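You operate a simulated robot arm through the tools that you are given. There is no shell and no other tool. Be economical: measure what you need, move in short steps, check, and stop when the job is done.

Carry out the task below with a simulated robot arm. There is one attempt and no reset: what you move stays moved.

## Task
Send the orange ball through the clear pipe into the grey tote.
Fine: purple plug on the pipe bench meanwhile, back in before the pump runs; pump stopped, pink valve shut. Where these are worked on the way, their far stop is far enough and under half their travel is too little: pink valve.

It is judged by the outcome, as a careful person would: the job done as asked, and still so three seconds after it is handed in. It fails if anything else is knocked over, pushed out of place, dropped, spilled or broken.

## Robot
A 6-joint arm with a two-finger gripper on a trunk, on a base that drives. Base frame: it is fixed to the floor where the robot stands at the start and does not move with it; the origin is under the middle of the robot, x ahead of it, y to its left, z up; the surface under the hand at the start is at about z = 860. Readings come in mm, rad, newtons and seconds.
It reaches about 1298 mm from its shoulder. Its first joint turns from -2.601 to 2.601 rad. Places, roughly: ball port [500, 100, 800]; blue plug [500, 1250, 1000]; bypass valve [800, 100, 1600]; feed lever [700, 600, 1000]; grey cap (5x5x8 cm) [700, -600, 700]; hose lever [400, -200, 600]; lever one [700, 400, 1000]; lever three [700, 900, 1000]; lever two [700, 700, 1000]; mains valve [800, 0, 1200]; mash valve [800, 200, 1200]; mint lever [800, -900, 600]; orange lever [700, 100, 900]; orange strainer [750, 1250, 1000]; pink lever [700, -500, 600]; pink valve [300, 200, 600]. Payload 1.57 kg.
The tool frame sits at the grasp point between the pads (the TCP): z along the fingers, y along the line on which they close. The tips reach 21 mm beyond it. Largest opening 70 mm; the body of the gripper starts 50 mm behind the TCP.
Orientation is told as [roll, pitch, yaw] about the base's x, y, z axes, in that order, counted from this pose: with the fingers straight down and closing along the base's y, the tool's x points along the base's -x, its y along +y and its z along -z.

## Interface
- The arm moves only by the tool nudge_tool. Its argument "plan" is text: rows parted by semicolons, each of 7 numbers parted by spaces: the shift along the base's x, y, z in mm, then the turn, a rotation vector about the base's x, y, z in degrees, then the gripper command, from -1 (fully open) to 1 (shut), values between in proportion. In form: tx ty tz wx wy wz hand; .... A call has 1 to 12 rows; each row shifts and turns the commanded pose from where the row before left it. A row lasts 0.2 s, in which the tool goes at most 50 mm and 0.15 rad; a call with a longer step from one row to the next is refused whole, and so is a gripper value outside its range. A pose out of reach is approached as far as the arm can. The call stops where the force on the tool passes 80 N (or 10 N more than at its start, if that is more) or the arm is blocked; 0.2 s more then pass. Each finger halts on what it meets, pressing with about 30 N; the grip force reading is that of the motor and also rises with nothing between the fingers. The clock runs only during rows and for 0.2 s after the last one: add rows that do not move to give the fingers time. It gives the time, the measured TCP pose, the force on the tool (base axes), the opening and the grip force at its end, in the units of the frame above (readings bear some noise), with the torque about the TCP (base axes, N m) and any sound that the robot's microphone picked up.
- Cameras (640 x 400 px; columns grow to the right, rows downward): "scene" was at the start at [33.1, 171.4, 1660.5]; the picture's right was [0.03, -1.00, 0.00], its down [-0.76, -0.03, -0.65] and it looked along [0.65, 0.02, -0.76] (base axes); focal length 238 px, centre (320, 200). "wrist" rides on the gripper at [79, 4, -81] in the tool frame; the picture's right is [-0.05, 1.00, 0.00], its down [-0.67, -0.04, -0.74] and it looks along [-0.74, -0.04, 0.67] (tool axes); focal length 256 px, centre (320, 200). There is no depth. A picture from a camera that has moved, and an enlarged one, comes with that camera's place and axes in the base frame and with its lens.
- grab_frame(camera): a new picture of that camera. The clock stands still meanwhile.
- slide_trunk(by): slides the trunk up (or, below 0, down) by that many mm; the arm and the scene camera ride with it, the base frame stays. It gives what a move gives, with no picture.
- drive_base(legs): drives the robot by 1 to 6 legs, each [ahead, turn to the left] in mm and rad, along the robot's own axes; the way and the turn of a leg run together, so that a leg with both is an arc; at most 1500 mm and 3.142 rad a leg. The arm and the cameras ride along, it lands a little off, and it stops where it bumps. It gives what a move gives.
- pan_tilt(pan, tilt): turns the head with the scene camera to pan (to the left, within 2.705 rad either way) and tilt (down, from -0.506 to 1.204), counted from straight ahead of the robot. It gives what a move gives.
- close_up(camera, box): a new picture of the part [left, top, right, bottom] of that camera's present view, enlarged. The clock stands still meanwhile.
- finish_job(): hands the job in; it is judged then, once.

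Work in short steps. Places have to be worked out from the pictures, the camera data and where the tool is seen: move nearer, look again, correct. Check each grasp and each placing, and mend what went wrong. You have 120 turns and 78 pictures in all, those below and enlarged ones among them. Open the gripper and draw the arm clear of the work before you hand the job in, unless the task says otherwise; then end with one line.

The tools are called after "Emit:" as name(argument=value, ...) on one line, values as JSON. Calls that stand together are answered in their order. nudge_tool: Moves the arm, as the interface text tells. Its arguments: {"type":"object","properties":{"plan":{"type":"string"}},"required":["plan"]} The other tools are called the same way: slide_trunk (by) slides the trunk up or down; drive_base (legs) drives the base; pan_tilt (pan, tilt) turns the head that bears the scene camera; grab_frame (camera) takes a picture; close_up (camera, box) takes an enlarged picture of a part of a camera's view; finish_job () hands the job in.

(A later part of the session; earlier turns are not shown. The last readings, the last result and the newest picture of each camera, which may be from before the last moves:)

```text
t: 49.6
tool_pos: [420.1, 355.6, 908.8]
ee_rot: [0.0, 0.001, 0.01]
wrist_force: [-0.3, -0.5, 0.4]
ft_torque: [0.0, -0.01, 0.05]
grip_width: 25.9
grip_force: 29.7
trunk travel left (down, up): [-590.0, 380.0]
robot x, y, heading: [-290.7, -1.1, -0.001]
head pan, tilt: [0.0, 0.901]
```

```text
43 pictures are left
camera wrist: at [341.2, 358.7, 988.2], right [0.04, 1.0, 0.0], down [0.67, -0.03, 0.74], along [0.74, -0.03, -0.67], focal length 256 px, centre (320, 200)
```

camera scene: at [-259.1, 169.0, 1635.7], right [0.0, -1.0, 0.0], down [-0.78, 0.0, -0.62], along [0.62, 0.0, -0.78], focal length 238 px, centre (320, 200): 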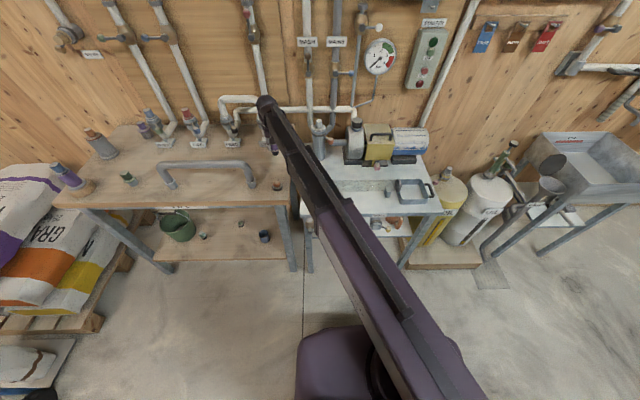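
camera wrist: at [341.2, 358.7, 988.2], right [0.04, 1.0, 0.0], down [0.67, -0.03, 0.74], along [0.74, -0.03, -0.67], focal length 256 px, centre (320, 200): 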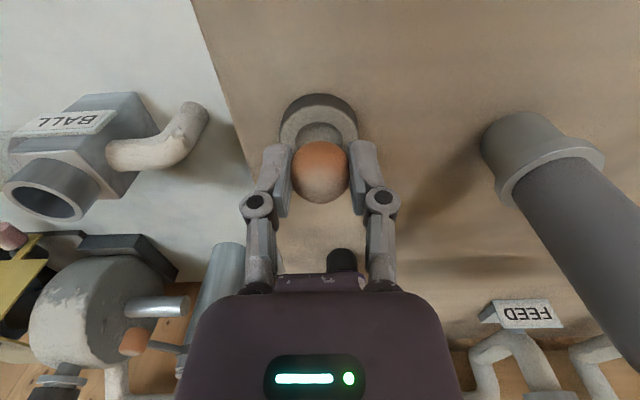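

Ball held. Lift and carry over the port at (472.5, 145.5).

Emit:
slide_trunk(by=60)

Emit:
nudge_tool(plan="12 -42 0 0 0 0 1; 12 -42 0 0 0 0 1; 12 -42 0 0 0 0 1; 12 -42 0 0 0 0 1; 4 -41 0 0 0 0 1; 0 0 0 0 0 0 1")

Emit:
slide_trunk(by=-40)

Emit:
grab_frame(camera="wrist")

```text
t: 50.6
tool_pos: [419.2, 355.3, 968.3]
ee_rot: [-0.001, 0.0, 0.009]
wrist_force: [-0.5, 0.3, 0.2]
ft_torque: [-0.02, 0.0, 0.01]
grip_width: 26.0
grip_force: 29.9
trunk travel left (down, up): [-650.0, 320.0]
robot x, y, heading: [-290.2, -4.5, -0.005]
head pan, tilt: [0.0, 0.901]
```

```text
t: 52.0
tool_pos: [474.3, 145.8, 968.9]
ee_rot: [-0.001, -0.001, 0.011]
wrist_force: [0.4, -0.1, -0.9]
ft_torque: [-0.01, 0.01, 0.0]
grip_width: 25.9
grip_force: 30.3
trunk travel left (down, up): [-650.0, 320.0]
robot x, y, heading: [-290.4, 0.4, 0.002]
head pan, tilt: [0.0, 0.901]
```

```text
t: 52.8
tool_pos: [474.2, 145.3, 929.2]
ee_rot: [0.0, 0.001, 0.012]
wrist_force: [-0.6, -0.4, -0.5]
ft_torque: [-0.01, 0.01, 0.0]
grip_width: 26.1
grip_force: 29.8
trunk travel left (down, up): [-610.0, 360.0]
robot x, y, heading: [-286.7, 2.6, -0.002]
head pan, tilt: [0.0, 0.901]
```

```text
42 pictures are left
camera wrist: at [395.4, 148.8, 1008.3], right [0.04, 1.0, 0.0], down [0.67, -0.03, 0.74], along [0.74, -0.03, -0.67], focal length 256 px, centre (320, 200)
```

wrist: 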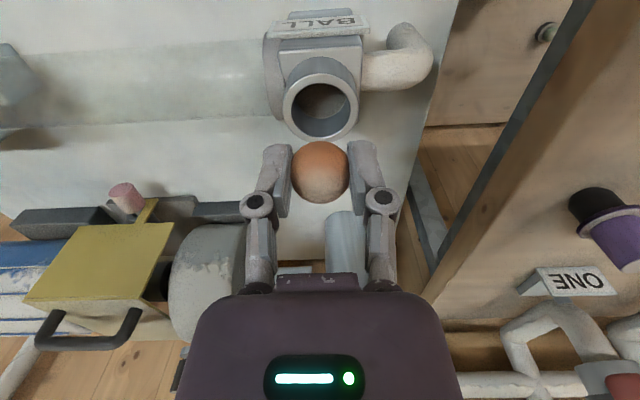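

Aligned in y; x looks about 2–3 mm too far forward. Correct, lower so the ball is at the mouth, and check.

Emit:
nudge_tool(plan="-2.5 0 0 0 0 0 1; 0 0 0 0 0 0 1")

Emit:
slide_trunk(by=-30)

Emit:
close_up(camera="wrist", box=[240, 80, 400, 180])

```text
t: 53.4
tool_pos: [471.6, 144.7, 928.9]
ee_rot: [0.001, 0.0, 0.011]
wrist_force: [0.4, -0.4, -0.6]
ft_torque: [0.0, -0.01, 0.01]
grip_width: 26.0
grip_force: 30.6
trunk travel left (down, up): [-610.0, 360.0]
robot x, y, heading: [-288.7, 1.0, 0.009]
head pan, tilt: [0.0, 0.901]
```

```text
t: 54.1
tool_pos: [471.0, 144.2, 898.7]
ee_rot: [0.001, -0.001, 0.011]
wrist_force: [-0.1, -0.7, -0.1]
ft_torque: [-0.01, 0.01, -0.01]
grip_width: 25.8
grip_force: 30.3
trunk travel left (down, up): [-580.0, 390.0]
robot x, y, heading: [-291.3, 2.0, 0.0]
head pan, tilt: [0.0, 0.901]
```

```text
4.00 times, centred on (320, 130) of wrist
camera zoom: at [393.0, 148.1, 978.3], right [0.04, 1.0, 0.0], down [0.67, -0.03, 0.74], along [0.74, -0.03, -0.67], focal length 1024 px, centre (320, 480)
```

zoom: 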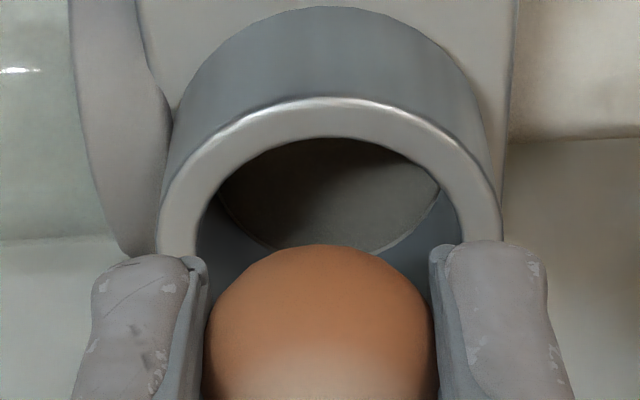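

Mouth centre about (471, 145.5, ~864). Shift y +1.2, lower 6 mm, then release gently.

Emit:
nudge_tool(plan="0 1.2 0 0 0 0 1; 0 0 0 0 0 0 1")

Emit:
slide_trunk(by=-6)

Emit:
nudge_tool(plan="0 0 0 0 0 0 0; 0 0 0 0 0 0 -0.3; 0 0 0 0 0 0 -1; 0 0 0 0 0 0 -1; 0 0 0 0 0 0 -1")

Emit:
slide_trunk(by=60)

Emit:
grab_frame(camera="wrist")

```text
t: 54.8
tool_pos: [470.8, 144.5, 899.2]
ee_rot: [0.0, 0.0, 0.01]
wrist_force: [-0.3, 0.7, 0.6]
ft_torque: [0.03, 0.0, 0.0]
grip_width: 26.1
grip_force: 29.9
trunk travel left (down, up): [-580.0, 390.0]
robot x, y, heading: [-291.8, -0.2, 0.001]
head pan, tilt: [0.0, 0.901]
```

```text
t: 55.3
tool_pos: [472.0, 144.2, 893.4]
ee_rot: [0.0, 0.0, 0.01]
wrist_force: [0.0, -0.1, -0.8]
ft_torque: [0.0, 0.01, -0.03]
grip_width: 26.3
grip_force: 30.0
trunk travel left (down, up): [-574.0, 396.0]
robot x, y, heading: [-289.5, 1.5, 0.005]
head pan, tilt: [0.0, 0.901]
```

```text
t: 56.5
tool_pos: [471.6, 145.3, 892.3]
ee_rot: [0.0, 0.002, 0.01]
wrist_force: [-0.3, -0.3, 0.9]
ft_torque: [0.01, -0.01, 0.0]
grip_width: 69.9
grip_force: 0.1
trunk travel left (down, up): [-574.0, 396.0]
robot x, y, heading: [-293.3, -0.5, -0.002]
head pan, tilt: [0.0, 0.901]
```

```text
t: 57.5
tool_pos: [470.9, 145.5, 953.0]
ee_rot: [-0.001, 0.001, 0.009]
wrist_force: [0.3, 0.5, 0.0]
ft_torque: [0.01, -0.03, -0.01]
grip_width: 70.0
grip_force: 0.2
trunk travel left (down, up): [-634.0, 336.0]
robot x, y, heading: [-291.5, -0.1, -0.0]
head pan, tilt: [0.0, 0.901]
```

```text
40 pictures are left
camera wrist: at [393.2, 148.9, 1032.3], right [0.04, 1.0, 0.0], down [0.67, -0.03, 0.74], along [0.74, -0.03, -0.67], focal length 256 px, centre (320, 200)
```

wrist: 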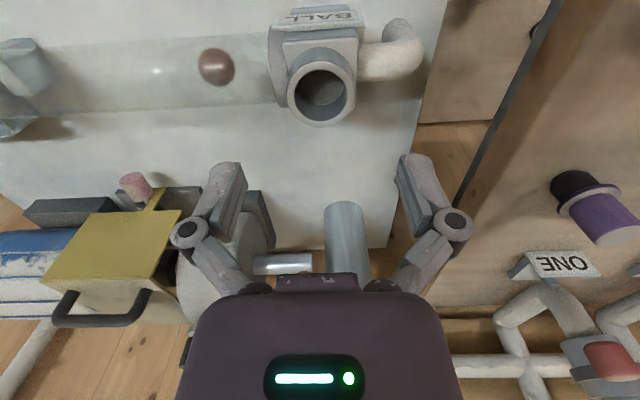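

The ball sits in the clear pipe. Now fetch the plug: rise, move to (561.5, 368.5), and descend to TCP 912.

Emit:
slide_trunk(by=35)

Emit:
nudge_tool(plan="30 10 0 0 0 0 -1; 30 20 0 0 0 0 -1; 30 33 0 0 0 0 -1; 0 40 0 0 0 0 -1; 0 40 0 0 0 0 -1; 0 40 0 0 0 0 -1; 0 40 0 0 0 0 -1; 0 0 0 0 0 0 -1")

Emit:
grab_frame(camera="wrist")

```text
t: 58.3
tool_pos: [472.1, 146.1, 987.4]
ee_rot: [0.0, 0.0, 0.009]
wrist_force: [0.0, -1.0, -0.6]
ft_torque: [0.0, -0.04, 0.02]
grip_width: 69.9
grip_force: 0.1
trunk travel left (down, up): [-669.0, 301.0]
robot x, y, heading: [-289.3, 0.1, 0.0]
head pan, tilt: [0.0, 0.901]
```

```text
t: 60.1
tool_pos: [559.7, 368.5, 988.8]
ee_rot: [0.001, 0.0, 0.011]
wrist_force: [0.2, -0.2, 0.1]
ft_torque: [0.0, -0.02, -0.01]
grip_width: 70.0
grip_force: 0.0
trunk travel left (down, up): [-669.0, 301.0]
robot x, y, heading: [-290.3, 0.8, 0.002]
head pan, tilt: [0.0, 0.901]
```

```text
39 pictures are left
camera wrist: at [481.7, 371.6, 1067.3], right [0.04, 1.0, 0.0], down [0.67, -0.03, 0.74], along [0.74, -0.03, -0.67], focal length 256 px, centre (320, 200)
```

wrist: 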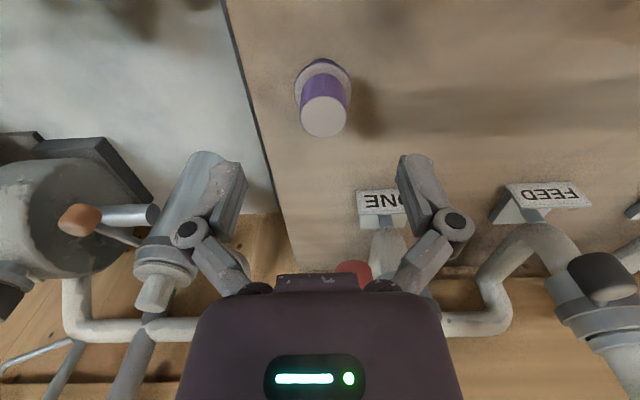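

Plug as left. Descend and grip.

Emit:
nudge_tool(plan="1 0 0 0 0 0 -1")

Emit:
slide_trunk(by=-76)

Emit:
nudge_tool(plan="0 0 0 0 0 0 0; 0 0 0 0 0 0 0.3; 0 0 0 0 0 0 1; 0 0 0 0 0 0 1; 0 0 0 0 0 0 1")

Emit:
slide_trunk(by=10)

Emit:
slide_trunk(by=65)

Emit:
nudge_tool(plan="0 -40 0 0 0 0 1; 0 -40 0 0 0 0 1; 0 -40 0 0 0 0 1; 0 -40 0 0 0 0 1; -30 -33 0 0 0 0 1; -30 -20 0 0 0 0 1; -30 -10 0 0 0 0 1; 0 0 0 0 0 0 1")

Emit:
slide_trunk(by=-35)

Emit:
grab_frame(camera="wrist")

```text
t: 60.5
tool_pos: [561.8, 369.5, 986.8]
ee_rot: [-0.002, 0.0, 0.008]
wrist_force: [-0.3, -0.5, 0.2]
ft_torque: [-0.02, 0.01, 0.0]
grip_width: 69.8
grip_force: 0.1
trunk travel left (down, up): [-669.0, 301.0]
robot x, y, heading: [-287.6, -0.2, 0.003]
head pan, tilt: [0.0, 0.901]
```

```text
t: 61.6
tool_pos: [562.1, 367.8, 912.4]
ee_rot: [0.001, 0.001, 0.011]
wrist_force: [0.4, -0.4, 1.0]
ft_torque: [0.01, -0.02, 0.0]
grip_width: 70.1
grip_force: 0.1
trunk travel left (down, up): [-593.0, 377.0]
robot x, y, heading: [-290.0, -0.0, 0.004]
head pan, tilt: [0.0, 0.901]
```

```text
t: 62.8
tool_pos: [561.9, 368.2, 912.0]
ee_rot: [0.002, -0.002, 0.011]
wrist_force: [2.8, 8.4, 11.8]
ft_torque: [0.35, -0.13, 0.06]
grip_width: 28.0
grip_force: 29.9
trunk travel left (down, up): [-593.0, 377.0]
robot x, y, heading: [-289.5, -0.3, -0.0]
head pan, tilt: [0.0, 0.901]
```

```text
t: 63.4
tool_pos: [562.8, 368.1, 921.4]
ee_rot: [0.001, 0.0, 0.01]
wrist_force: [0.0, 0.5, -0.8]
ft_torque: [0.01, 0.0, 0.02]
grip_width: 27.9
grip_force: 30.3
trunk travel left (down, up): [-603.0, 367.0]
robot x, y, heading: [-288.4, -2.6, -0.002]
head pan, tilt: [0.0, 0.901]
```

```text
t: 64.4
tool_pos: [562.3, 367.1, 985.8]
ee_rot: [0.0, 0.001, 0.011]
wrist_force: [0.4, 0.4, -0.2]
ft_torque: [-0.03, -0.04, -0.04]
grip_width: 27.9
grip_force: 30.5
trunk travel left (down, up): [-668.0, 302.0]
robot x, y, heading: [-290.1, 1.2, -0.002]
head pan, tilt: [0.0, 0.901]
```

```text
t: 66.2
tool_pos: [473.7, 146.4, 987.9]
ee_rot: [0.001, 0.0, 0.012]
wrist_force: [-0.2, 0.3, -0.6]
ft_torque: [0.01, 0.0, 0.02]
grip_width: 27.6
grip_force: 30.3
trunk travel left (down, up): [-668.0, 302.0]
robot x, y, heading: [-288.1, 1.0, 0.002]
head pan, tilt: [0.0, 0.901]
```

```text
t: 67.0
tool_pos: [472.6, 146.5, 951.8]
ee_rot: [0.0, 0.001, 0.009]
wrist_force: [-0.4, 0.5, -0.3]
ft_torque: [-0.02, -0.02, -0.04]
grip_width: 27.7
grip_force: 29.3
trunk travel left (down, up): [-633.0, 337.0]
robot x, y, heading: [-292.4, 0.6, -0.0]
head pan, tilt: [0.0, 0.901]
```

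```text
38 pictures are left
camera wrist: at [394.2, 149.5, 1031.3], right [0.04, 1.0, 0.0], down [0.67, -0.03, 0.74], along [0.74, -0.03, -0.67], focal length 256 px, centre (320, 200)
```

wrist: 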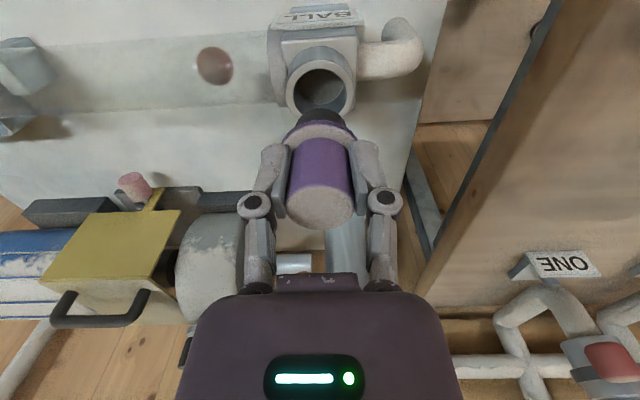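

Lower to just above the mouth and check alignment.

Emit:
nudge_tool(plan="-0.5 -0.7 0 0 0 0 1; 0 0 0 0 0 0 1")

Emit:
slide_trunk(by=-33)

Emit:
close_up(camera="wrist", box=[240, 40, 400, 140])

```text
t: 67.6
tool_pos: [471.9, 144.9, 951.2]
ee_rot: [-0.001, 0.001, 0.009]
wrist_force: [0.9, 0.2, -0.9]
ft_torque: [0.0, 0.0, -0.01]
grip_width: 27.7
grip_force: 30.0
trunk travel left (down, up): [-633.0, 337.0]
robot x, y, heading: [-291.4, -0.8, -0.002]
head pan, tilt: [0.0, 0.901]
```

```text
t: 68.4
tool_pos: [473.0, 144.6, 918.6]
ee_rot: [0.0, -0.001, 0.009]
wrist_force: [0.3, -0.5, -0.3]
ft_torque: [-0.02, 0.0, -0.02]
grip_width: 27.4
grip_force: 29.9
trunk travel left (down, up): [-600.0, 370.0]
robot x, y, heading: [-288.4, 1.8, 0.002]
head pan, tilt: [0.0, 0.901]
```

```text
4.00 times, centred on (320, 90) of wrist
camera zoom: at [393.9, 148.7, 998.3], right [0.04, 1.0, 0.0], down [0.67, -0.03, 0.74], along [0.74, -0.03, -0.67], focal length 1024 px, centre (320, 640)
```

zoom: 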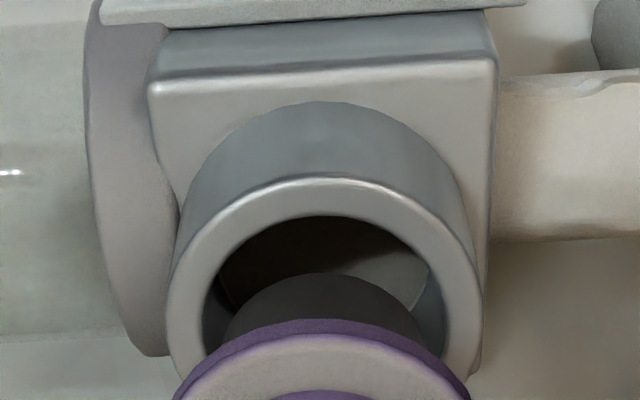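

Aligned. Lower in steps to seat at TCP ≈ 889.

Emit:
slide_trunk(by=-10)

Emit:
slide_trunk(by=-8)

Emit:
slide_trunk(by=-6)

Emit:
slide_trunk(by=-4)

Emit:
grab_frame(camera="wrist")

```text
t: 69.0
tool_pos: [472.6, 145.3, 909.3]
ee_rot: [-0.001, 0.001, 0.01]
wrist_force: [0.4, 0.0, 0.5]
ft_torque: [0.03, -0.02, 0.03]
grip_width: 27.7
grip_force: 29.9
trunk travel left (down, up): [-590.0, 380.0]
robot x, y, heading: [-290.6, -4.4, 0.004]
head pan, tilt: [0.0, 0.901]
```

```text
t: 69.6
tool_pos: [472.2, 145.5, 901.1]
ee_rot: [0.0, 0.0, 0.01]
wrist_force: [-0.7, -0.3, -0.9]
ft_torque: [-0.01, -0.01, 0.03]
grip_width: 27.4
grip_force: 29.3
trunk travel left (down, up): [-582.0, 388.0]
robot x, y, heading: [-289.0, 0.8, 0.003]
head pan, tilt: [0.0, 0.901]
```

```text
t: 70.1
tool_pos: [471.9, 145.7, 895.8]
ee_rot: [-0.001, -0.001, 0.011]
wrist_force: [0.6, 0.5, -1.5]
ft_torque: [-0.03, 0.05, 0.02]
grip_width: 27.6
grip_force: 29.9
trunk travel left (down, up): [-576.0, 394.0]
robot x, y, heading: [-289.8, -3.0, -0.002]
head pan, tilt: [0.0, 0.901]
```

```text
t: 70.6
tool_pos: [472.5, 145.4, 889.9]
ee_rot: [-0.001, -0.001, 0.011]
wrist_force: [-0.7, 0.2, -0.1]
ft_torque: [0.02, 0.04, 0.02]
grip_width: 27.7
grip_force: 29.6
trunk travel left (down, up): [-572.0, 398.0]
robot x, y, heading: [-287.9, -1.9, -0.001]
head pan, tilt: [0.0, 0.901]
```

```text
36 pictures are left
camera wrist: at [393.9, 148.7, 970.2], right [0.04, 1.0, 0.0], down [0.67, -0.03, 0.74], along [0.74, -0.03, -0.67], focal length 256 px, centre (320, 200)
```

wrist: 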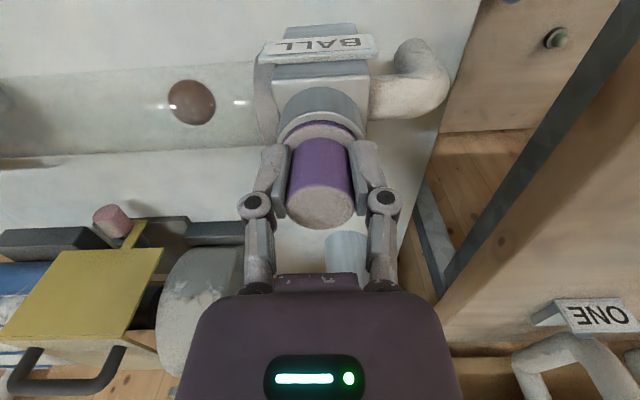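

No contact force yet; push down a bit more until it seats.

Emit:
slide_trunk(by=-3)

Emit:
slide_trunk(by=-3)

Emit:
close_up(camera="wrist", box=[240, 60, 400, 160])

```text
t: 71.2
tool_pos: [473.5, 145.6, 889.1]
ee_rot: [0.0, -0.003, 0.012]
wrist_force: [5.9, 2.1, 21.1]
ft_torque: [0.06, 0.16, 0.0]
grip_width: 27.9
grip_force: 29.6
trunk travel left (down, up): [-569.0, 401.0]
robot x, y, heading: [-290.3, 1.6, -0.005]
head pan, tilt: [0.0, 0.901]
```

```text
t: 71.7
tool_pos: [472.4, 144.4, 889.2]
ee_rot: [0.003, -0.01, 0.01]
wrist_force: [23.3, 5.3, 69.9]
ft_torque: [0.05, -0.3, -0.01]
grip_width: 27.7
grip_force: 29.8
trunk travel left (down, up): [-566.0, 404.0]
robot x, y, heading: [-290.6, -0.3, -0.0]
head pan, tilt: [0.0, 0.901]
```

```text
4.00 times, centred on (320, 110) of wrist
camera zoom: at [392.7, 148.6, 967.3], right [0.04, 1.0, 0.0], down [0.66, -0.03, 0.75], along [0.75, -0.03, -0.66], focal length 1024 px, centre (320, 560)
```

zoom: 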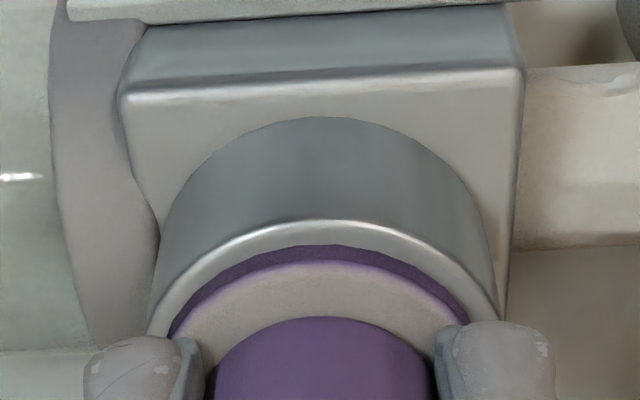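

Seated firmly at the original height (889). Relieve, open and rise.

Emit:
slide_trunk(by=5)

Emit:
nudge_tool(plan="0 0 0 0 0 0 -1; 0 0 0 0 0 0 -1; 0 0 0 0 0 0 -1; 0 0 0 0 0 0 -1")

Emit:
slide_trunk(by=80)

Emit:
close_up(camera="wrist", box=[200, 0, 440, 150])

```text
t: 72.2
tool_pos: [472.6, 144.7, 890.2]
ee_rot: [0.0, 0.001, 0.011]
wrist_force: [5.5, 1.8, 3.6]
ft_torque: [0.08, -0.32, 0.03]
grip_width: 27.7
grip_force: 29.6
trunk travel left (down, up): [-571.0, 399.0]
robot x, y, heading: [-289.5, 2.5, 0.004]
head pan, tilt: [0.0, 0.901]
```

```text
t: 73.2
tool_pos: [472.0, 146.2, 889.0]
ee_rot: [-0.001, 0.0, 0.012]
wrist_force: [-0.3, -0.9, 0.0]
ft_torque: [-0.02, 0.03, 0.01]
grip_width: 69.8
grip_force: 0.1
trunk travel left (down, up): [-571.0, 399.0]
robot x, y, heading: [-287.9, 0.9, -0.001]
head pan, tilt: [0.0, 0.901]
```

```text
t: 74.4
tool_pos: [472.9, 144.4, 969.7]
ee_rot: [0.001, 0.0, 0.011]
wrist_force: [0.6, -1.0, 0.7]
ft_torque: [0.02, -0.02, -0.01]
grip_width: 69.9
grip_force: 0.0
trunk travel left (down, up): [-651.0, 319.0]
robot x, y, heading: [-288.1, -4.0, -0.001]
head pan, tilt: [0.0, 0.901]
```

```text
2.67 times, centred on (320, 75) of wrist
camera zoom: at [393.9, 148.8, 1049.2], right [0.04, 1.0, 0.0], down [0.67, -0.03, 0.74], along [0.74, -0.03, -0.67], focal length 683 px, centre (320, 533)
```

zoom: 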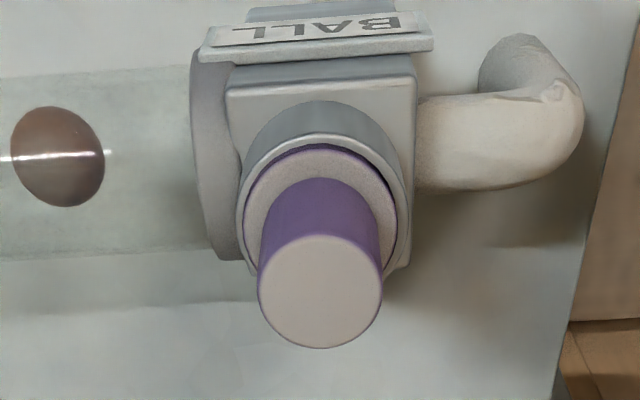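

Plug is in. Now the pink valve under the bench front. I back off for room and test pitching the fingers forward.

Emit:
drive_base(legs=[[-420, 0]])

Emit:
nudge_tool(plan="0 0 0 0 -8 0 -1; 0 0 0 0 -8 0 -1; 0 0 0 0 -8 0 -1; 0 0 0 0 -8 0 -1; 0 0 0 0 -8 0 -1; 0 0 0 0 -8 0 -1")

```text
t: 77.4
tool_pos: [54.0, 145.6, 969.8]
ee_rot: [-0.001, 0.0, 0.013]
wrist_force: [0.2, -0.5, 0.1]
ft_torque: [0.01, -0.02, 0.02]
grip_width: 70.1
grip_force: 0.0
trunk travel left (down, up): [-651.0, 319.0]
robot x, y, heading: [-709.4, -0.4, 0.002]
head pan, tilt: [0.0, 0.901]
```

```text
t: 78.8
tool_pos: [51.1, 143.9, 1030.6]
ee_rot: [-0.013, -0.84, 0.018]
wrist_force: [0.1, 0.6, 0.3]
ft_torque: [-0.01, 0.04, 0.0]
grip_width: 69.9
grip_force: 0.0
out of reach, approached as far as the arm can: row 2, 3, 4, 5, 6
trunk travel left (down, up): [-651.0, 319.0]
robot x, y, heading: [-709.5, 1.8, 0.004]
head pan, tilt: [0.0, 0.901]
```

As suspected the arm is planar with a wrist pitch; pitching works and height shifts, with the trunk making up the difference. Finish to 90°.

Emit:
nudge_tool(plan="0 0 0 0 -8 0 -1; 0 0 0 0 -8 0 -1; 0 0 0 0 -8 0 -1; 0 0 0 0 -8 0 -1; 0 0 0 0 -8 0 -1; 0 0 0 0 -2 0 -1; 0 0 0 0 0 0 -1")

Emit:
slide_trunk(by=-370)

Emit:
grab_frame(camera="wrist")

Emit:
grab_frame(camera="scene")

```text
t: 80.4
tool_pos: [53.3, 145.3, 1156.0]
ee_rot: [-1.549, -1.559, 1.548]
wrist_force: [0.0, -0.3, -0.3]
ft_torque: [-0.03, -0.01, -0.02]
grip_width: 70.2
grip_force: 0.1
out of reach, approached as far as the arm can: row 1, 2, 3, 4, 5, 6
trunk travel left (down, up): [-651.0, 319.0]
robot x, y, heading: [-710.9, 0.9, 0.0]
head pan, tilt: [0.0, 0.901]
```

```text
t: 84.0
tool_pos: [51.0, 144.8, 784.7]
ee_rot: [-1.504, -1.559, 1.504]
wrist_force: [-0.6, -0.3, 0.0]
ft_torque: [-0.03, -0.01, 0.04]
grip_width: 70.0
grip_force: 0.2
trunk travel left (down, up): [-281.0, 689.0]
robot x, y, heading: [-709.7, 1.7, 0.005]
head pan, tilt: [0.0, 0.901]
```

```text
33 pictures are left
camera wrist: at [-28.2, 149.2, 704.9], right [0.0, 1.0, 0.04], down [-0.74, -0.03, 0.67], along [0.67, -0.03, 0.74], focal length 256 px, centre (320, 200)
```

wrist: 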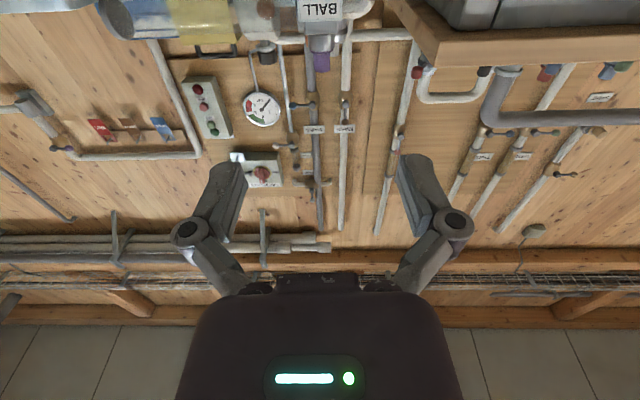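

```text
32 pictures are left
camera scene: at [-678.5, 168.5, 1257.7], right [0.0, -1.0, 0.0], down [-0.78, 0.0, -0.62], along [0.62, 0.0, -0.78], focal length 238 px, centre (320, 200)
```

scene: 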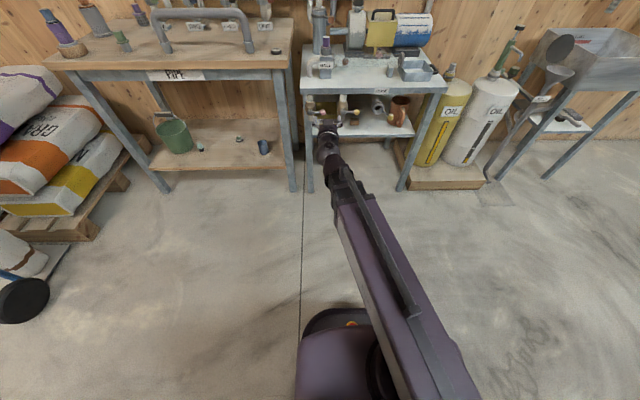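

The scene camera is now lower; I look at the valves under the bench.

Emit:
pan_tilt(pan=0.0, tilt=0.55)

Emit:
close_up(camera="scene", box=[280, 130, 440, 230])

```text
t: 84.8
tool_pos: [52.7, 145.0, 785.7]
ee_rot: [-1.501, -1.56, 1.503]
wrist_force: [0.3, -0.8, 0.5]
ft_torque: [-0.01, 0.02, 0.01]
grip_width: 70.0
grip_force: 0.1
trunk travel left (down, up): [-281.0, 689.0]
robot x, y, heading: [-705.5, 1.4, 0.001]
head pan, tilt: [0.0, 0.55]
```

```text
4.00 times, centred on (360, 180) of scene
camera zoom: at [-664.2, 168.6, 1286.9], right [0.0, -1.0, 0.0], down [-0.52, 0.0, -0.85], along [0.85, 0.0, -0.52], focal length 950 px, centre (160, 280)
```

zoom: 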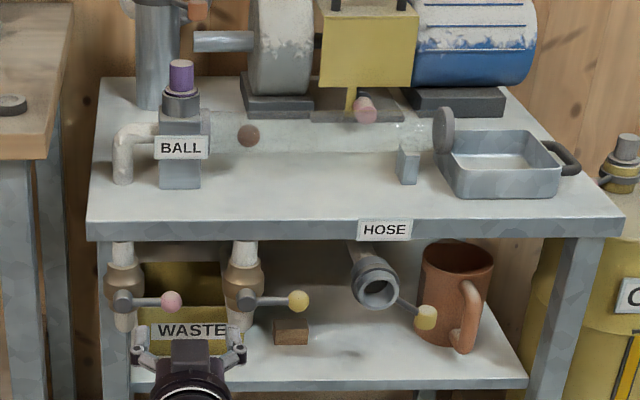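

Pink knob ≈ (338, 155, 644), hub ≈ (338, 215, 644); handle horizontal = shut. The other valves suggest it turns upward to open. I close the fingers, lower below the handle, and approach.

Emit:
nudge_tool(plan="0 10 0 0 0 0 1; 0 10 0 0 0 0 1; 0 0 0 0 0 0 1; 0 0 0 0 0 0 1")

Emit:
slide_trunk(by=-172)

Emit:
drive_base(legs=[[220, 0]])

Emit:
pan_tilt(pan=0.0, tilt=0.7)

Emit:
grab_frame(camera="scene")

Emit:
grab_frame(camera="wrist")

```text
t: 85.8
tool_pos: [50.8, 166.0, 785.9]
ee_rot: [-1.476, -1.559, 1.475]
wrist_force: [1.0, 0.3, 1.0]
ft_torque: [0.03, 0.01, 0.01]
grip_width: 0.0
grip_force: 28.5
trunk travel left (down, up): [-281.0, 689.0]
robot x, y, heading: [-708.7, -1.4, 0.0]
head pan, tilt: [0.0, 0.55]
```

```text
t: 87.8
tool_pos: [51.8, 165.4, 614.4]
ee_rot: [-1.475, -1.558, 1.474]
wrist_force: [-0.2, 0.2, -0.2]
ft_torque: [-0.02, 0.0, -0.02]
grip_width: 0.0
grip_force: 28.2
trunk travel left (down, up): [-109.0, 861.0]
robot x, y, heading: [-709.6, -0.2, 0.002]
head pan, tilt: [0.0, 0.55]
```

```text
t: 89.7
tool_pos: [277.5, 165.2, 614.7]
ee_rot: [-1.474, -1.559, 1.474]
wrist_force: [-0.9, 0.2, 0.5]
ft_torque: [0.02, 0.03, -0.04]
grip_width: 0.0
grip_force: 29.0
trunk travel left (down, up): [-109.0, 861.0]
robot x, y, heading: [-486.9, -1.7, -0.001]
head pan, tilt: [0.0, 0.55]
```

```text
t: 90.4
tool_pos: [278.0, 165.9, 614.0]
ee_rot: [-1.478, -1.56, 1.478]
wrist_force: [-0.8, 0.1, -0.6]
ft_torque: [0.01, 0.0, -0.03]
grip_width: 0.0
grip_force: 28.5
trunk travel left (down, up): [-109.0, 861.0]
robot x, y, heading: [-483.9, -1.3, 0.004]
head pan, tilt: [0.0, 0.7]
```

```text
30 pictures are left
camera scene: at [-443.1, 168.9, 1101.9], right [0.0, -1.0, 0.0], down [-0.64, 0.0, -0.77], along [0.77, 0.0, -0.64], focal length 238 px, centre (320, 200)
```

scene: 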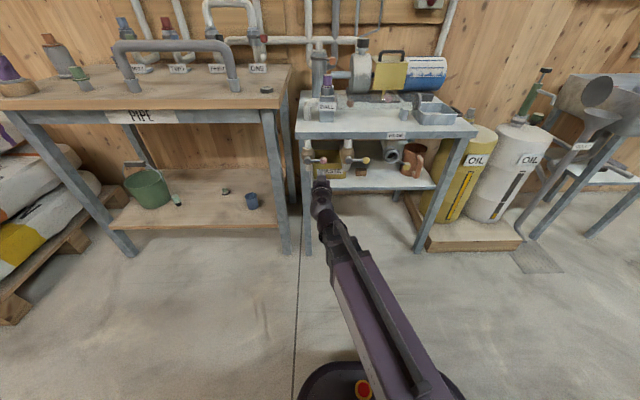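

```text
29 pictures are left
camera wrist: at [197.0, 169.2, 532.8], right [0.0, 1.0, 0.04], down [-0.74, -0.03, 0.67], along [0.67, -0.03, 0.74], focal length 256 px, centre (320, 200)
```

wrist: 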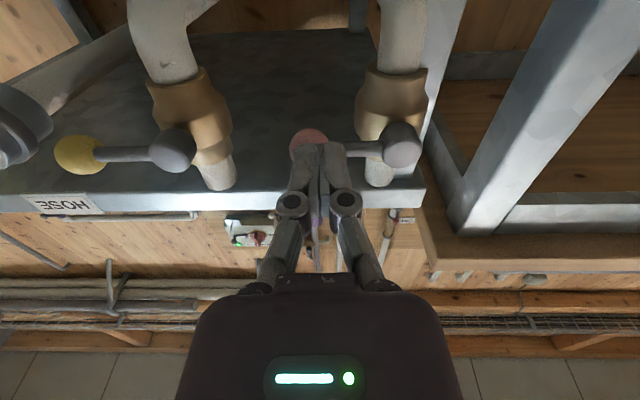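

Refined knob position ≈ (347, 155, 637). Slide in beneath the handle.

Emit:
nudge_tool(plan="27 0 0 0 0 0 1; 28 0 0 0 0 0 1; 0 0 0 0 0 0 1")

Emit:
slide_trunk(by=15)

Emit:
slide_trunk(by=10)

Emit:
close_up(camera="wrist", box=[200, 50, 520, 250])

```text
t: 91.2
tool_pos: [331.8, 164.7, 614.8]
ee_rot: [-1.579, -1.559, 1.579]
wrist_force: [-0.1, 1.0, -0.2]
ft_torque: [0.0, 0.02, -0.01]
grip_width: 0.0
grip_force: 28.6
trunk travel left (down, up): [-109.0, 861.0]
robot x, y, heading: [-483.6, 1.1, -0.003]
head pan, tilt: [0.0, 0.7]
```

```text
t: 91.9
tool_pos: [331.8, 163.7, 629.2]
ee_rot: [-1.578, -1.561, 1.578]
wrist_force: [0.4, 0.2, 0.9]
ft_torque: [-0.01, -0.03, -0.01]
grip_width: 0.0
grip_force: 28.8
trunk travel left (down, up): [-124.0, 846.0]
robot x, y, heading: [-483.2, 1.6, 0.006]
head pan, tilt: [0.0, 0.7]
```

```text
t: 92.5
tool_pos: [331.5, 164.1, 638.7]
ee_rot: [-1.578, -1.56, 1.578]
wrist_force: [0.0, 0.4, -0.1]
ft_torque: [0.03, 0.02, -0.04]
grip_width: 0.0
grip_force: 28.1
trunk travel left (down, up): [-134.0, 836.0]
robot x, y, heading: [-482.7, -4.4, 0.001]
head pan, tilt: [0.0, 0.7]
```

```text
2.00 times, centred on (360, 150) of wrist
camera zoom: at [250.5, 167.6, 558.0], right [0.0, 1.0, 0.04], down [-0.74, -0.03, 0.67], along [0.67, -0.03, 0.74], focal length 512 px, centre (240, 300)
```

zoom: 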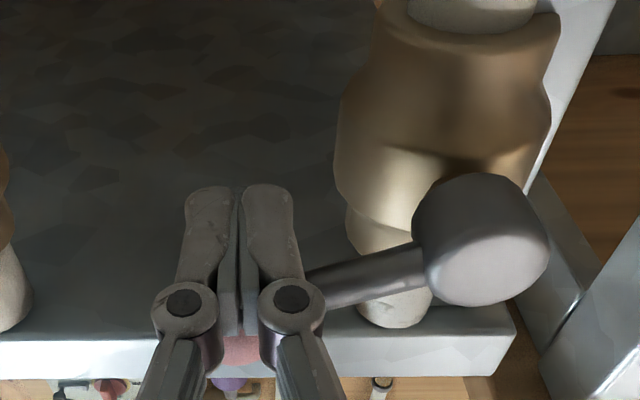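

The handle is tilting up with little resistance. Continue lifting.

Emit:
slide_trunk(by=15)

Emit:
slide_trunk(by=18)

Emit:
close_up(camera="wrist", box=[200, 50, 520, 250])

```text
t: 93.1
tool_pos: [330.2, 163.1, 654.2]
ee_rot: [-1.576, -1.559, 1.577]
wrist_force: [-0.4, 0.1, 1.3]
ft_torque: [-0.02, 0.01, -0.01]
grip_width: 0.0
grip_force: 28.7
trunk travel left (down, up): [-149.0, 821.0]
robot x, y, heading: [-486.5, 1.5, 0.001]
head pan, tilt: [0.0, 0.7]
```

```text
t: 93.7
tool_pos: [330.6, 164.2, 672.5]
ee_rot: [-1.579, -1.558, 1.578]
wrist_force: [0.1, 0.5, -1.2]
ft_torque: [-0.02, 0.0, 0.01]
grip_width: 0.1
grip_force: 28.8
trunk travel left (down, up): [-167.0, 803.0]
robot x, y, heading: [-481.9, -1.6, 0.005]
head pan, tilt: [0.0, 0.7]
```

```text
2.00 times, centred on (360, 150) of wrist
camera zoom: at [250.6, 167.5, 591.0], right [0.0, 1.0, 0.04], down [-0.74, -0.03, 0.67], along [0.67, -0.03, 0.74], focal length 512 px, centre (240, 300)
```

zoom: 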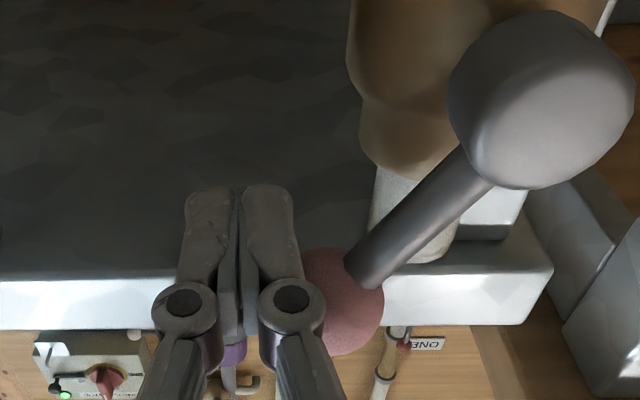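

Handle is ~50° up. Now push it +y toward vertical.

Emit:
nudge_tool(plan="0 8 0 0 0 0 1; 0 8 0 0 0 0 1; 0 8 0 0 0 0 1; 0 6 0 0 0 0 1; 0 4 0 0 0 0 1; 0 4 0 0 0 0 1")

Emit:
close_up(camera="wrist", box=[200, 50, 520, 250])

```text
t: 95.1
tool_pos: [330.5, 200.6, 672.4]
ee_rot: [-1.558, -1.557, 1.553]
wrist_force: [-5.2, -15.6, -2.2]
ft_torque: [-0.02, -0.03, 0.01]
grip_width: 0.3
grip_force: 29.0
trunk travel left (down, up): [-167.0, 803.0]
robot x, y, heading: [-481.4, 2.7, 0.006]
head pan, tilt: [0.0, 0.7]
```

```text
2.00 times, centred on (360, 150) of wrist
camera zoom: at [249.5, 204.8, 591.0], right [0.01, 1.0, 0.04], down [-0.74, -0.02, 0.67], along [0.67, -0.03, 0.74], focal length 512 px, centre (240, 300)
```

zoom: 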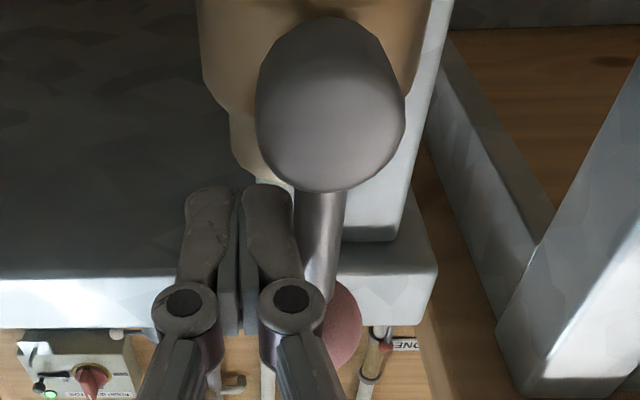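

Nearly vertical with −16 N reaction. Push a touch more to confirm the stop.

Emit:
nudge_tool(plan="0 3 0 0 0 0 1; 0 3 0 0 0 0 1")

```text
t: 95.7
tool_pos: [328.7, 201.3, 672.8]
ee_rot: [-1.482, -1.56, 1.465]
wrist_force: [-10.0, -53.4, -7.1]
ft_torque: [-0.08, 0.04, -0.13]
grip_width: 0.2
grip_force: 29.2
trunk travel left (down, up): [-167.0, 803.0]
robot x, y, heading: [-482.3, 4.8, 0.003]
head pan, tilt: [0.0, 0.7]
```

Valve is at its far stop (open). Back away from it and then withdraw.

Emit:
nudge_tool(plan="0 -8 0 0 0 0 1; 0 -12 0 0 0 0 1; -40 0 0 0 0 0 1; -40 0 0 0 0 0 1; -40 0 0 0 0 0 1")

Emit:
grab_frame(camera="wrist")

Emit:
slide_trunk(by=570)

Emit:
nudge_tool(plan="0 -45 0 0 0 0 1; 0 -45 0 0 0 0 1; 0 -45 0 0 0 0 1; 0 -45 0 0 0 0 1; 0 -45 0 0 0 0 1; 0 -45 0 0 0 0 1; 0 -45 0 0 0 0 1; 0 -45 0 0 0 0 1; 0 -45 0 0 0 0 1; 0 -45 0 0 0 0 1; 0 -20 0 0 0 0 1; 0 0 0 0 0 0 1")

Emit:
pan_tilt(pan=-0.3, tilt=0.6)

Emit:
grab_frame(camera="scene")

```text
t: 96.9
tool_pos: [210.8, 185.6, 672.3]
ee_rot: [-1.764, -1.56, 1.765]
wrist_force: [-0.1, -0.2, 0.6]
ft_torque: [0.01, 0.0, -0.02]
grip_width: 0.3
grip_force: 28.8
trunk travel left (down, up): [-167.0, 803.0]
robot x, y, heading: [-484.0, 1.0, 0.002]
head pan, tilt: [0.0, 0.7]
```

```text
25 pictures are left
camera wrist: at [130.6, 189.4, 591.1], right [0.0, 1.0, 0.04], down [-0.75, -0.03, 0.66], along [0.67, -0.03, 0.75], focal length 256 px, centre (320, 200)
```

wrist: 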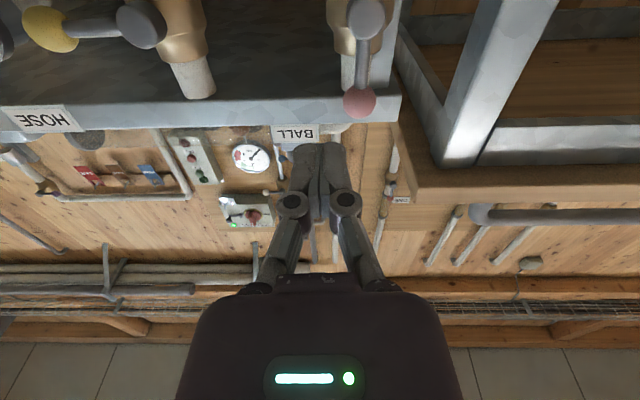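

```text
refused: 570 is not a number from -400 to 400
```

```text
t: 99.5
tool_pos: [240.8, -275.6, 673.0]
ee_rot: [-1.656, -1.559, 1.656]
wrist_force: [0.1, -0.7, -1.1]
ft_torque: [-0.03, 0.04, -0.02]
grip_width: 0.0
grip_force: 28.4
out of reach, approached as far as the arm can: row 1, 2, 3, 4
trunk travel left (down, up): [-167.0, 803.0]
robot x, y, heading: [-483.0, -1.7, 0.002]
head pan, tilt: [0.0, 0.7]
```

```text
t: 100.3
tool_pos: [240.7, -276.8, 671.1]
ee_rot: [-1.658, -1.556, 1.658]
wrist_force: [0.2, 0.1, 0.8]
ft_torque: [-0.03, 0.0, 0.02]
grip_width: 0.4
grip_force: 28.0
trunk travel left (down, up): [-167.0, 803.0]
robot x, y, heading: [-477.5, 1.1, -0.0]
head pan, tilt: [-0.3, 0.6]
```

```text
24 pictures are left
camera scene: at [-443.6, 142.7, 1168.4], right [-0.29, -0.96, 0.0], down [-0.54, 0.17, -0.82], along [0.79, -0.24, -0.57], focal length 238 px, centre (320, 200)
```

scene: 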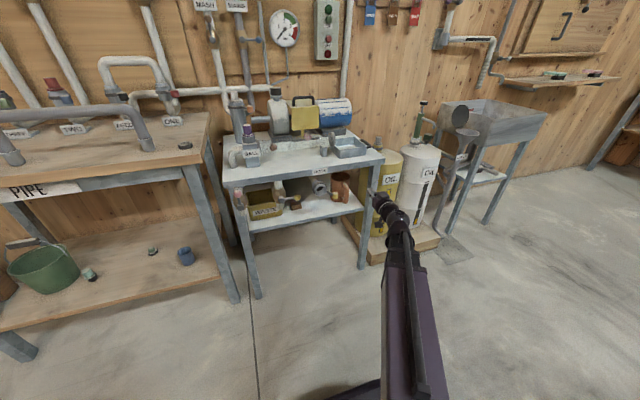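

Pink handle is vertical (open). The trunk step was too long; raise in two parts.

Emit:
slide_trunk(by=390)

Emit:
slide_trunk(by=170)

Emit:
pan_tilt(pan=-0.25, tilt=0.45)

Emit:
drive_base(legs=[[430, 0]])

Emit:
grab_frame(camera="scene")

Emit:
grab_frame(camera="wrist")

```text
t: 104.1
tool_pos: [240.0, -275.9, 1061.8]
ee_rot: [-1.656, -1.558, 1.658]
wrist_force: [0.6, -0.8, 0.3]
ft_torque: [0.0, 0.03, 0.0]
grip_width: 0.1
grip_force: 29.0
trunk travel left (down, up): [-557.0, 413.0]
robot x, y, heading: [-485.1, -1.9, 0.004]
head pan, tilt: [-0.3, 0.6]
```

```text
t: 106.0
tool_pos: [240.2, -275.1, 1233.0]
ee_rot: [-1.656, -1.56, 1.656]
wrist_force: [-0.4, 0.1, 0.2]
ft_torque: [-0.06, 0.0, 0.01]
grip_width: 0.0
grip_force: 29.3
trunk travel left (down, up): [-727.0, 243.0]
robot x, y, heading: [-484.4, 0.6, 0.003]
head pan, tilt: [-0.3, 0.6]
```

```text
t: 106.7
tool_pos: [240.1, -275.5, 1232.4]
ee_rot: [-1.659, -1.558, 1.657]
wrist_force: [0.4, -0.7, -0.2]
ft_torque: [0.01, 0.02, -0.01]
grip_width: 0.1
grip_force: 28.8
trunk travel left (down, up): [-727.0, 243.0]
robot x, y, heading: [-483.4, 1.8, 0.003]
head pan, tilt: [-0.25, 0.45]
```

```text
t: 109.7
tool_pos: [657.6, -280.3, 1232.0]
ee_rot: [-1.623, -1.559, 1.619]
wrist_force: [-0.1, 0.5, 0.1]
ft_torque: [0.0, 0.0, 0.0]
grip_width: 0.0
grip_force: 28.7
trunk travel left (down, up): [-727.0, 243.0]
robot x, y, heading: [-67.4, -0.8, -0.004]
head pan, tilt: [-0.25, 0.45]
```

```text
23 pictures are left
camera scene: at [-19.6, 145.9, 1742.0], right [-0.25, -0.97, 0.0], down [-0.42, 0.11, -0.9], along [0.87, -0.23, -0.44], focal length 238 px, centre (320, 200)
```

scene: 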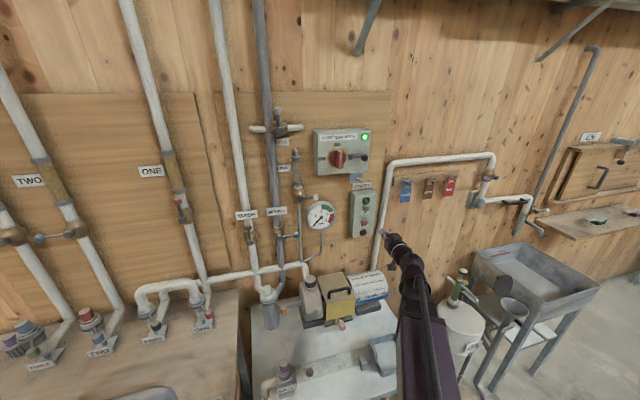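

```text
22 pictures are left
camera wrist: at [577.0, -275.9, 1150.8], right [0.01, 1.0, 0.04], down [-0.75, -0.02, 0.67], along [0.67, -0.03, 0.74], focal length 256 px, centre (320, 200)
```

wrist: 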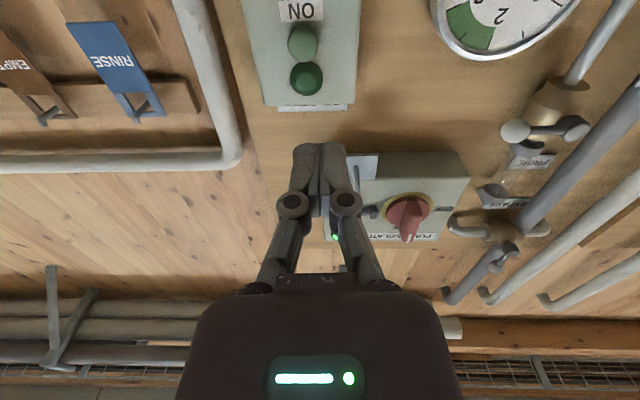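

Zoom on the starter to distinguish lamps from buttons.

Emit:
close_up(camera="scene", box=[340, 180, 404, 250])

Emit:
close_up(camera="wrist", box=[220, 0, 380, 110])

```text
5.71 times, centred on (372, 215) of scene
camera zoom: at [-19.6, 145.9, 1742.0], right [-0.25, -0.97, 0.0], down [-0.42, 0.11, -0.9], along [0.87, -0.23, -0.44], focal length 1358 px, centre (23, 114)
```

zoom: 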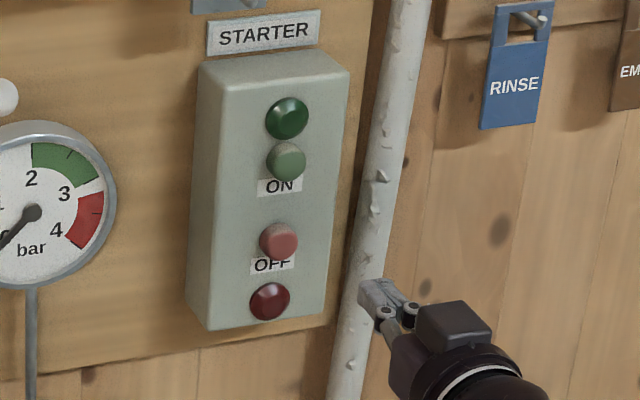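

```text
3.64 times, centred on (300, 55) of wrist
camera zoom: at [577.0, -275.9, 1150.8], right [0.01, 1.0, 0.04], down [-0.75, -0.02, 0.67], along [0.67, -0.03, 0.74], focal length 931 px, centre (393, 727)
```

zoom: 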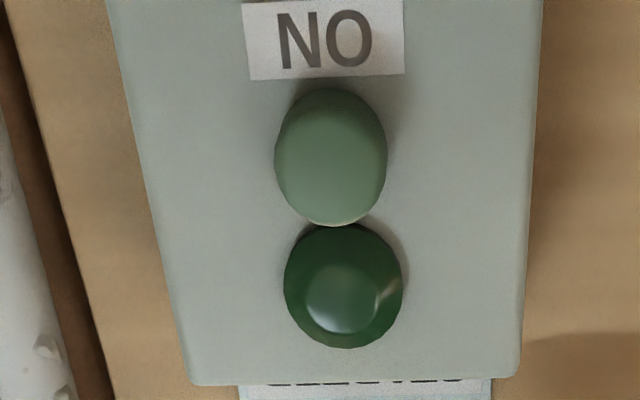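

Light-green matte one is ON (≈ (862, −299, 1234)), pink matte is OFF. Approach to within ~40 mm and check.

Emit:
nudge_tool(plan="35 -6 0 0 0 0 1; 35 -6 0 0 0 0 1; 35 -7 0 0 0 0 1; 25 0 0 0 0 0 1; 0 0 0 0 0 0 1")

Emit:
close_up(camera="scene", box=[330, 175, 426, 235])

Emit:
grab_frame(camera="wrist")

```text
t: 110.9
tool_pos: [788.7, -296.7, 1232.8]
ee_rot: [-1.642, -1.558, 1.637]
wrist_force: [-0.9, 0.7, 0.1]
ft_torque: [0.0, -0.01, 0.0]
grip_width: 0.0
grip_force: 29.1
trunk travel left (down, up): [-727.0, 243.0]
robot x, y, heading: [-67.9, 2.5, -0.009]
head pan, tilt: [-0.25, 0.45]
```

```text
6.67 times, centred on (378, 205) of scene
camera zoom: at [-20.5, 145.9, 1742.0], right [-0.25, -0.97, 0.0], down [-0.42, 0.11, -0.9], along [0.87, -0.23, -0.44], focal length 1584 px, centre (-67, 167)
```

zoom: 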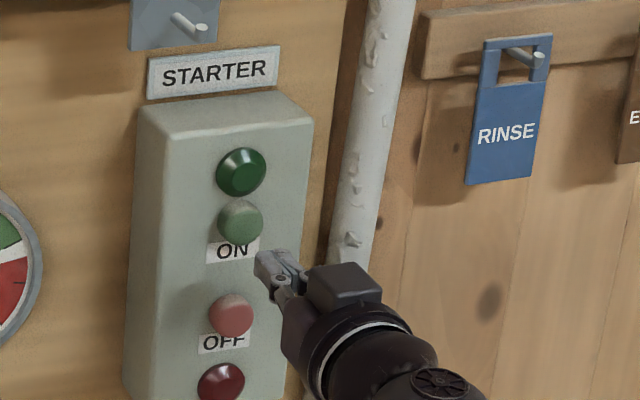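

```text
18 pictures are left
camera wrist: at [708.4, -292.8, 1151.1], right [0.01, 1.0, 0.04], down [-0.75, -0.02, 0.67], along [0.67, -0.03, 0.74], focal length 256 px, centre (320, 200)
```

wrist: 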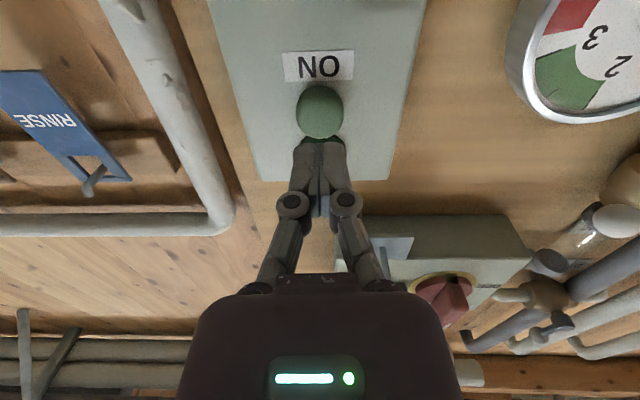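

Button front ≈ (857, −296.5, 1231): aligned. Press forward in small steps.

Emit:
nudge_tool(plan="15 0 0 0 0 0 1; 15 0 0 0 0 0 1; 5 0 0 0 0 0 1; 4 0 0 0 0 0 1; 4 0 0 0 0 0 1; 3 0 0 0 0 0 1")

```text
t: 112.3
tool_pos: [831.3, -299.9, 1232.7]
ee_rot: [-1.618, -1.558, 1.612]
wrist_force: [-4.5, 3.2, -0.9]
ft_torque: [-0.04, 0.01, 0.05]
grip_width: 0.2
grip_force: 28.7
trunk travel left (down, up): [-727.0, 243.0]
robot x, y, heading: [-65.0, -1.1, -0.004]
head pan, tilt: [-0.25, 0.45]
heard: click
```

A click was heard. Check the lamp, gauge and the ball.

Emit:
close_up(camera="scene", box=[250, 175, 410, 400])

```text
1.78 times, centred on (330, 288) of scene
camera zoom: at [-21.0, 146.0, 1742.0], right [-0.25, -0.97, 0.0], down [-0.42, 0.11, -0.9], along [0.87, -0.23, -0.43], focal length 422 px, centre (302, 44)
```

zoom: 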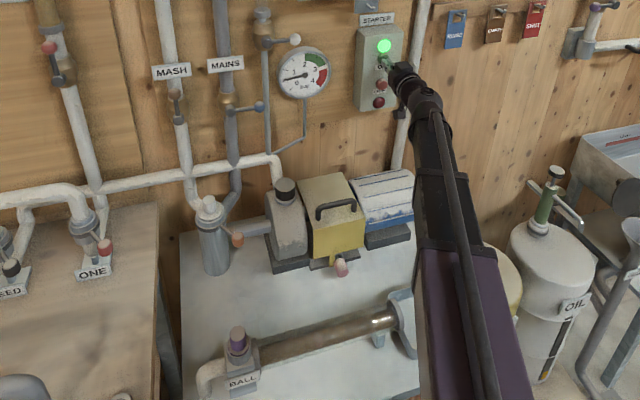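

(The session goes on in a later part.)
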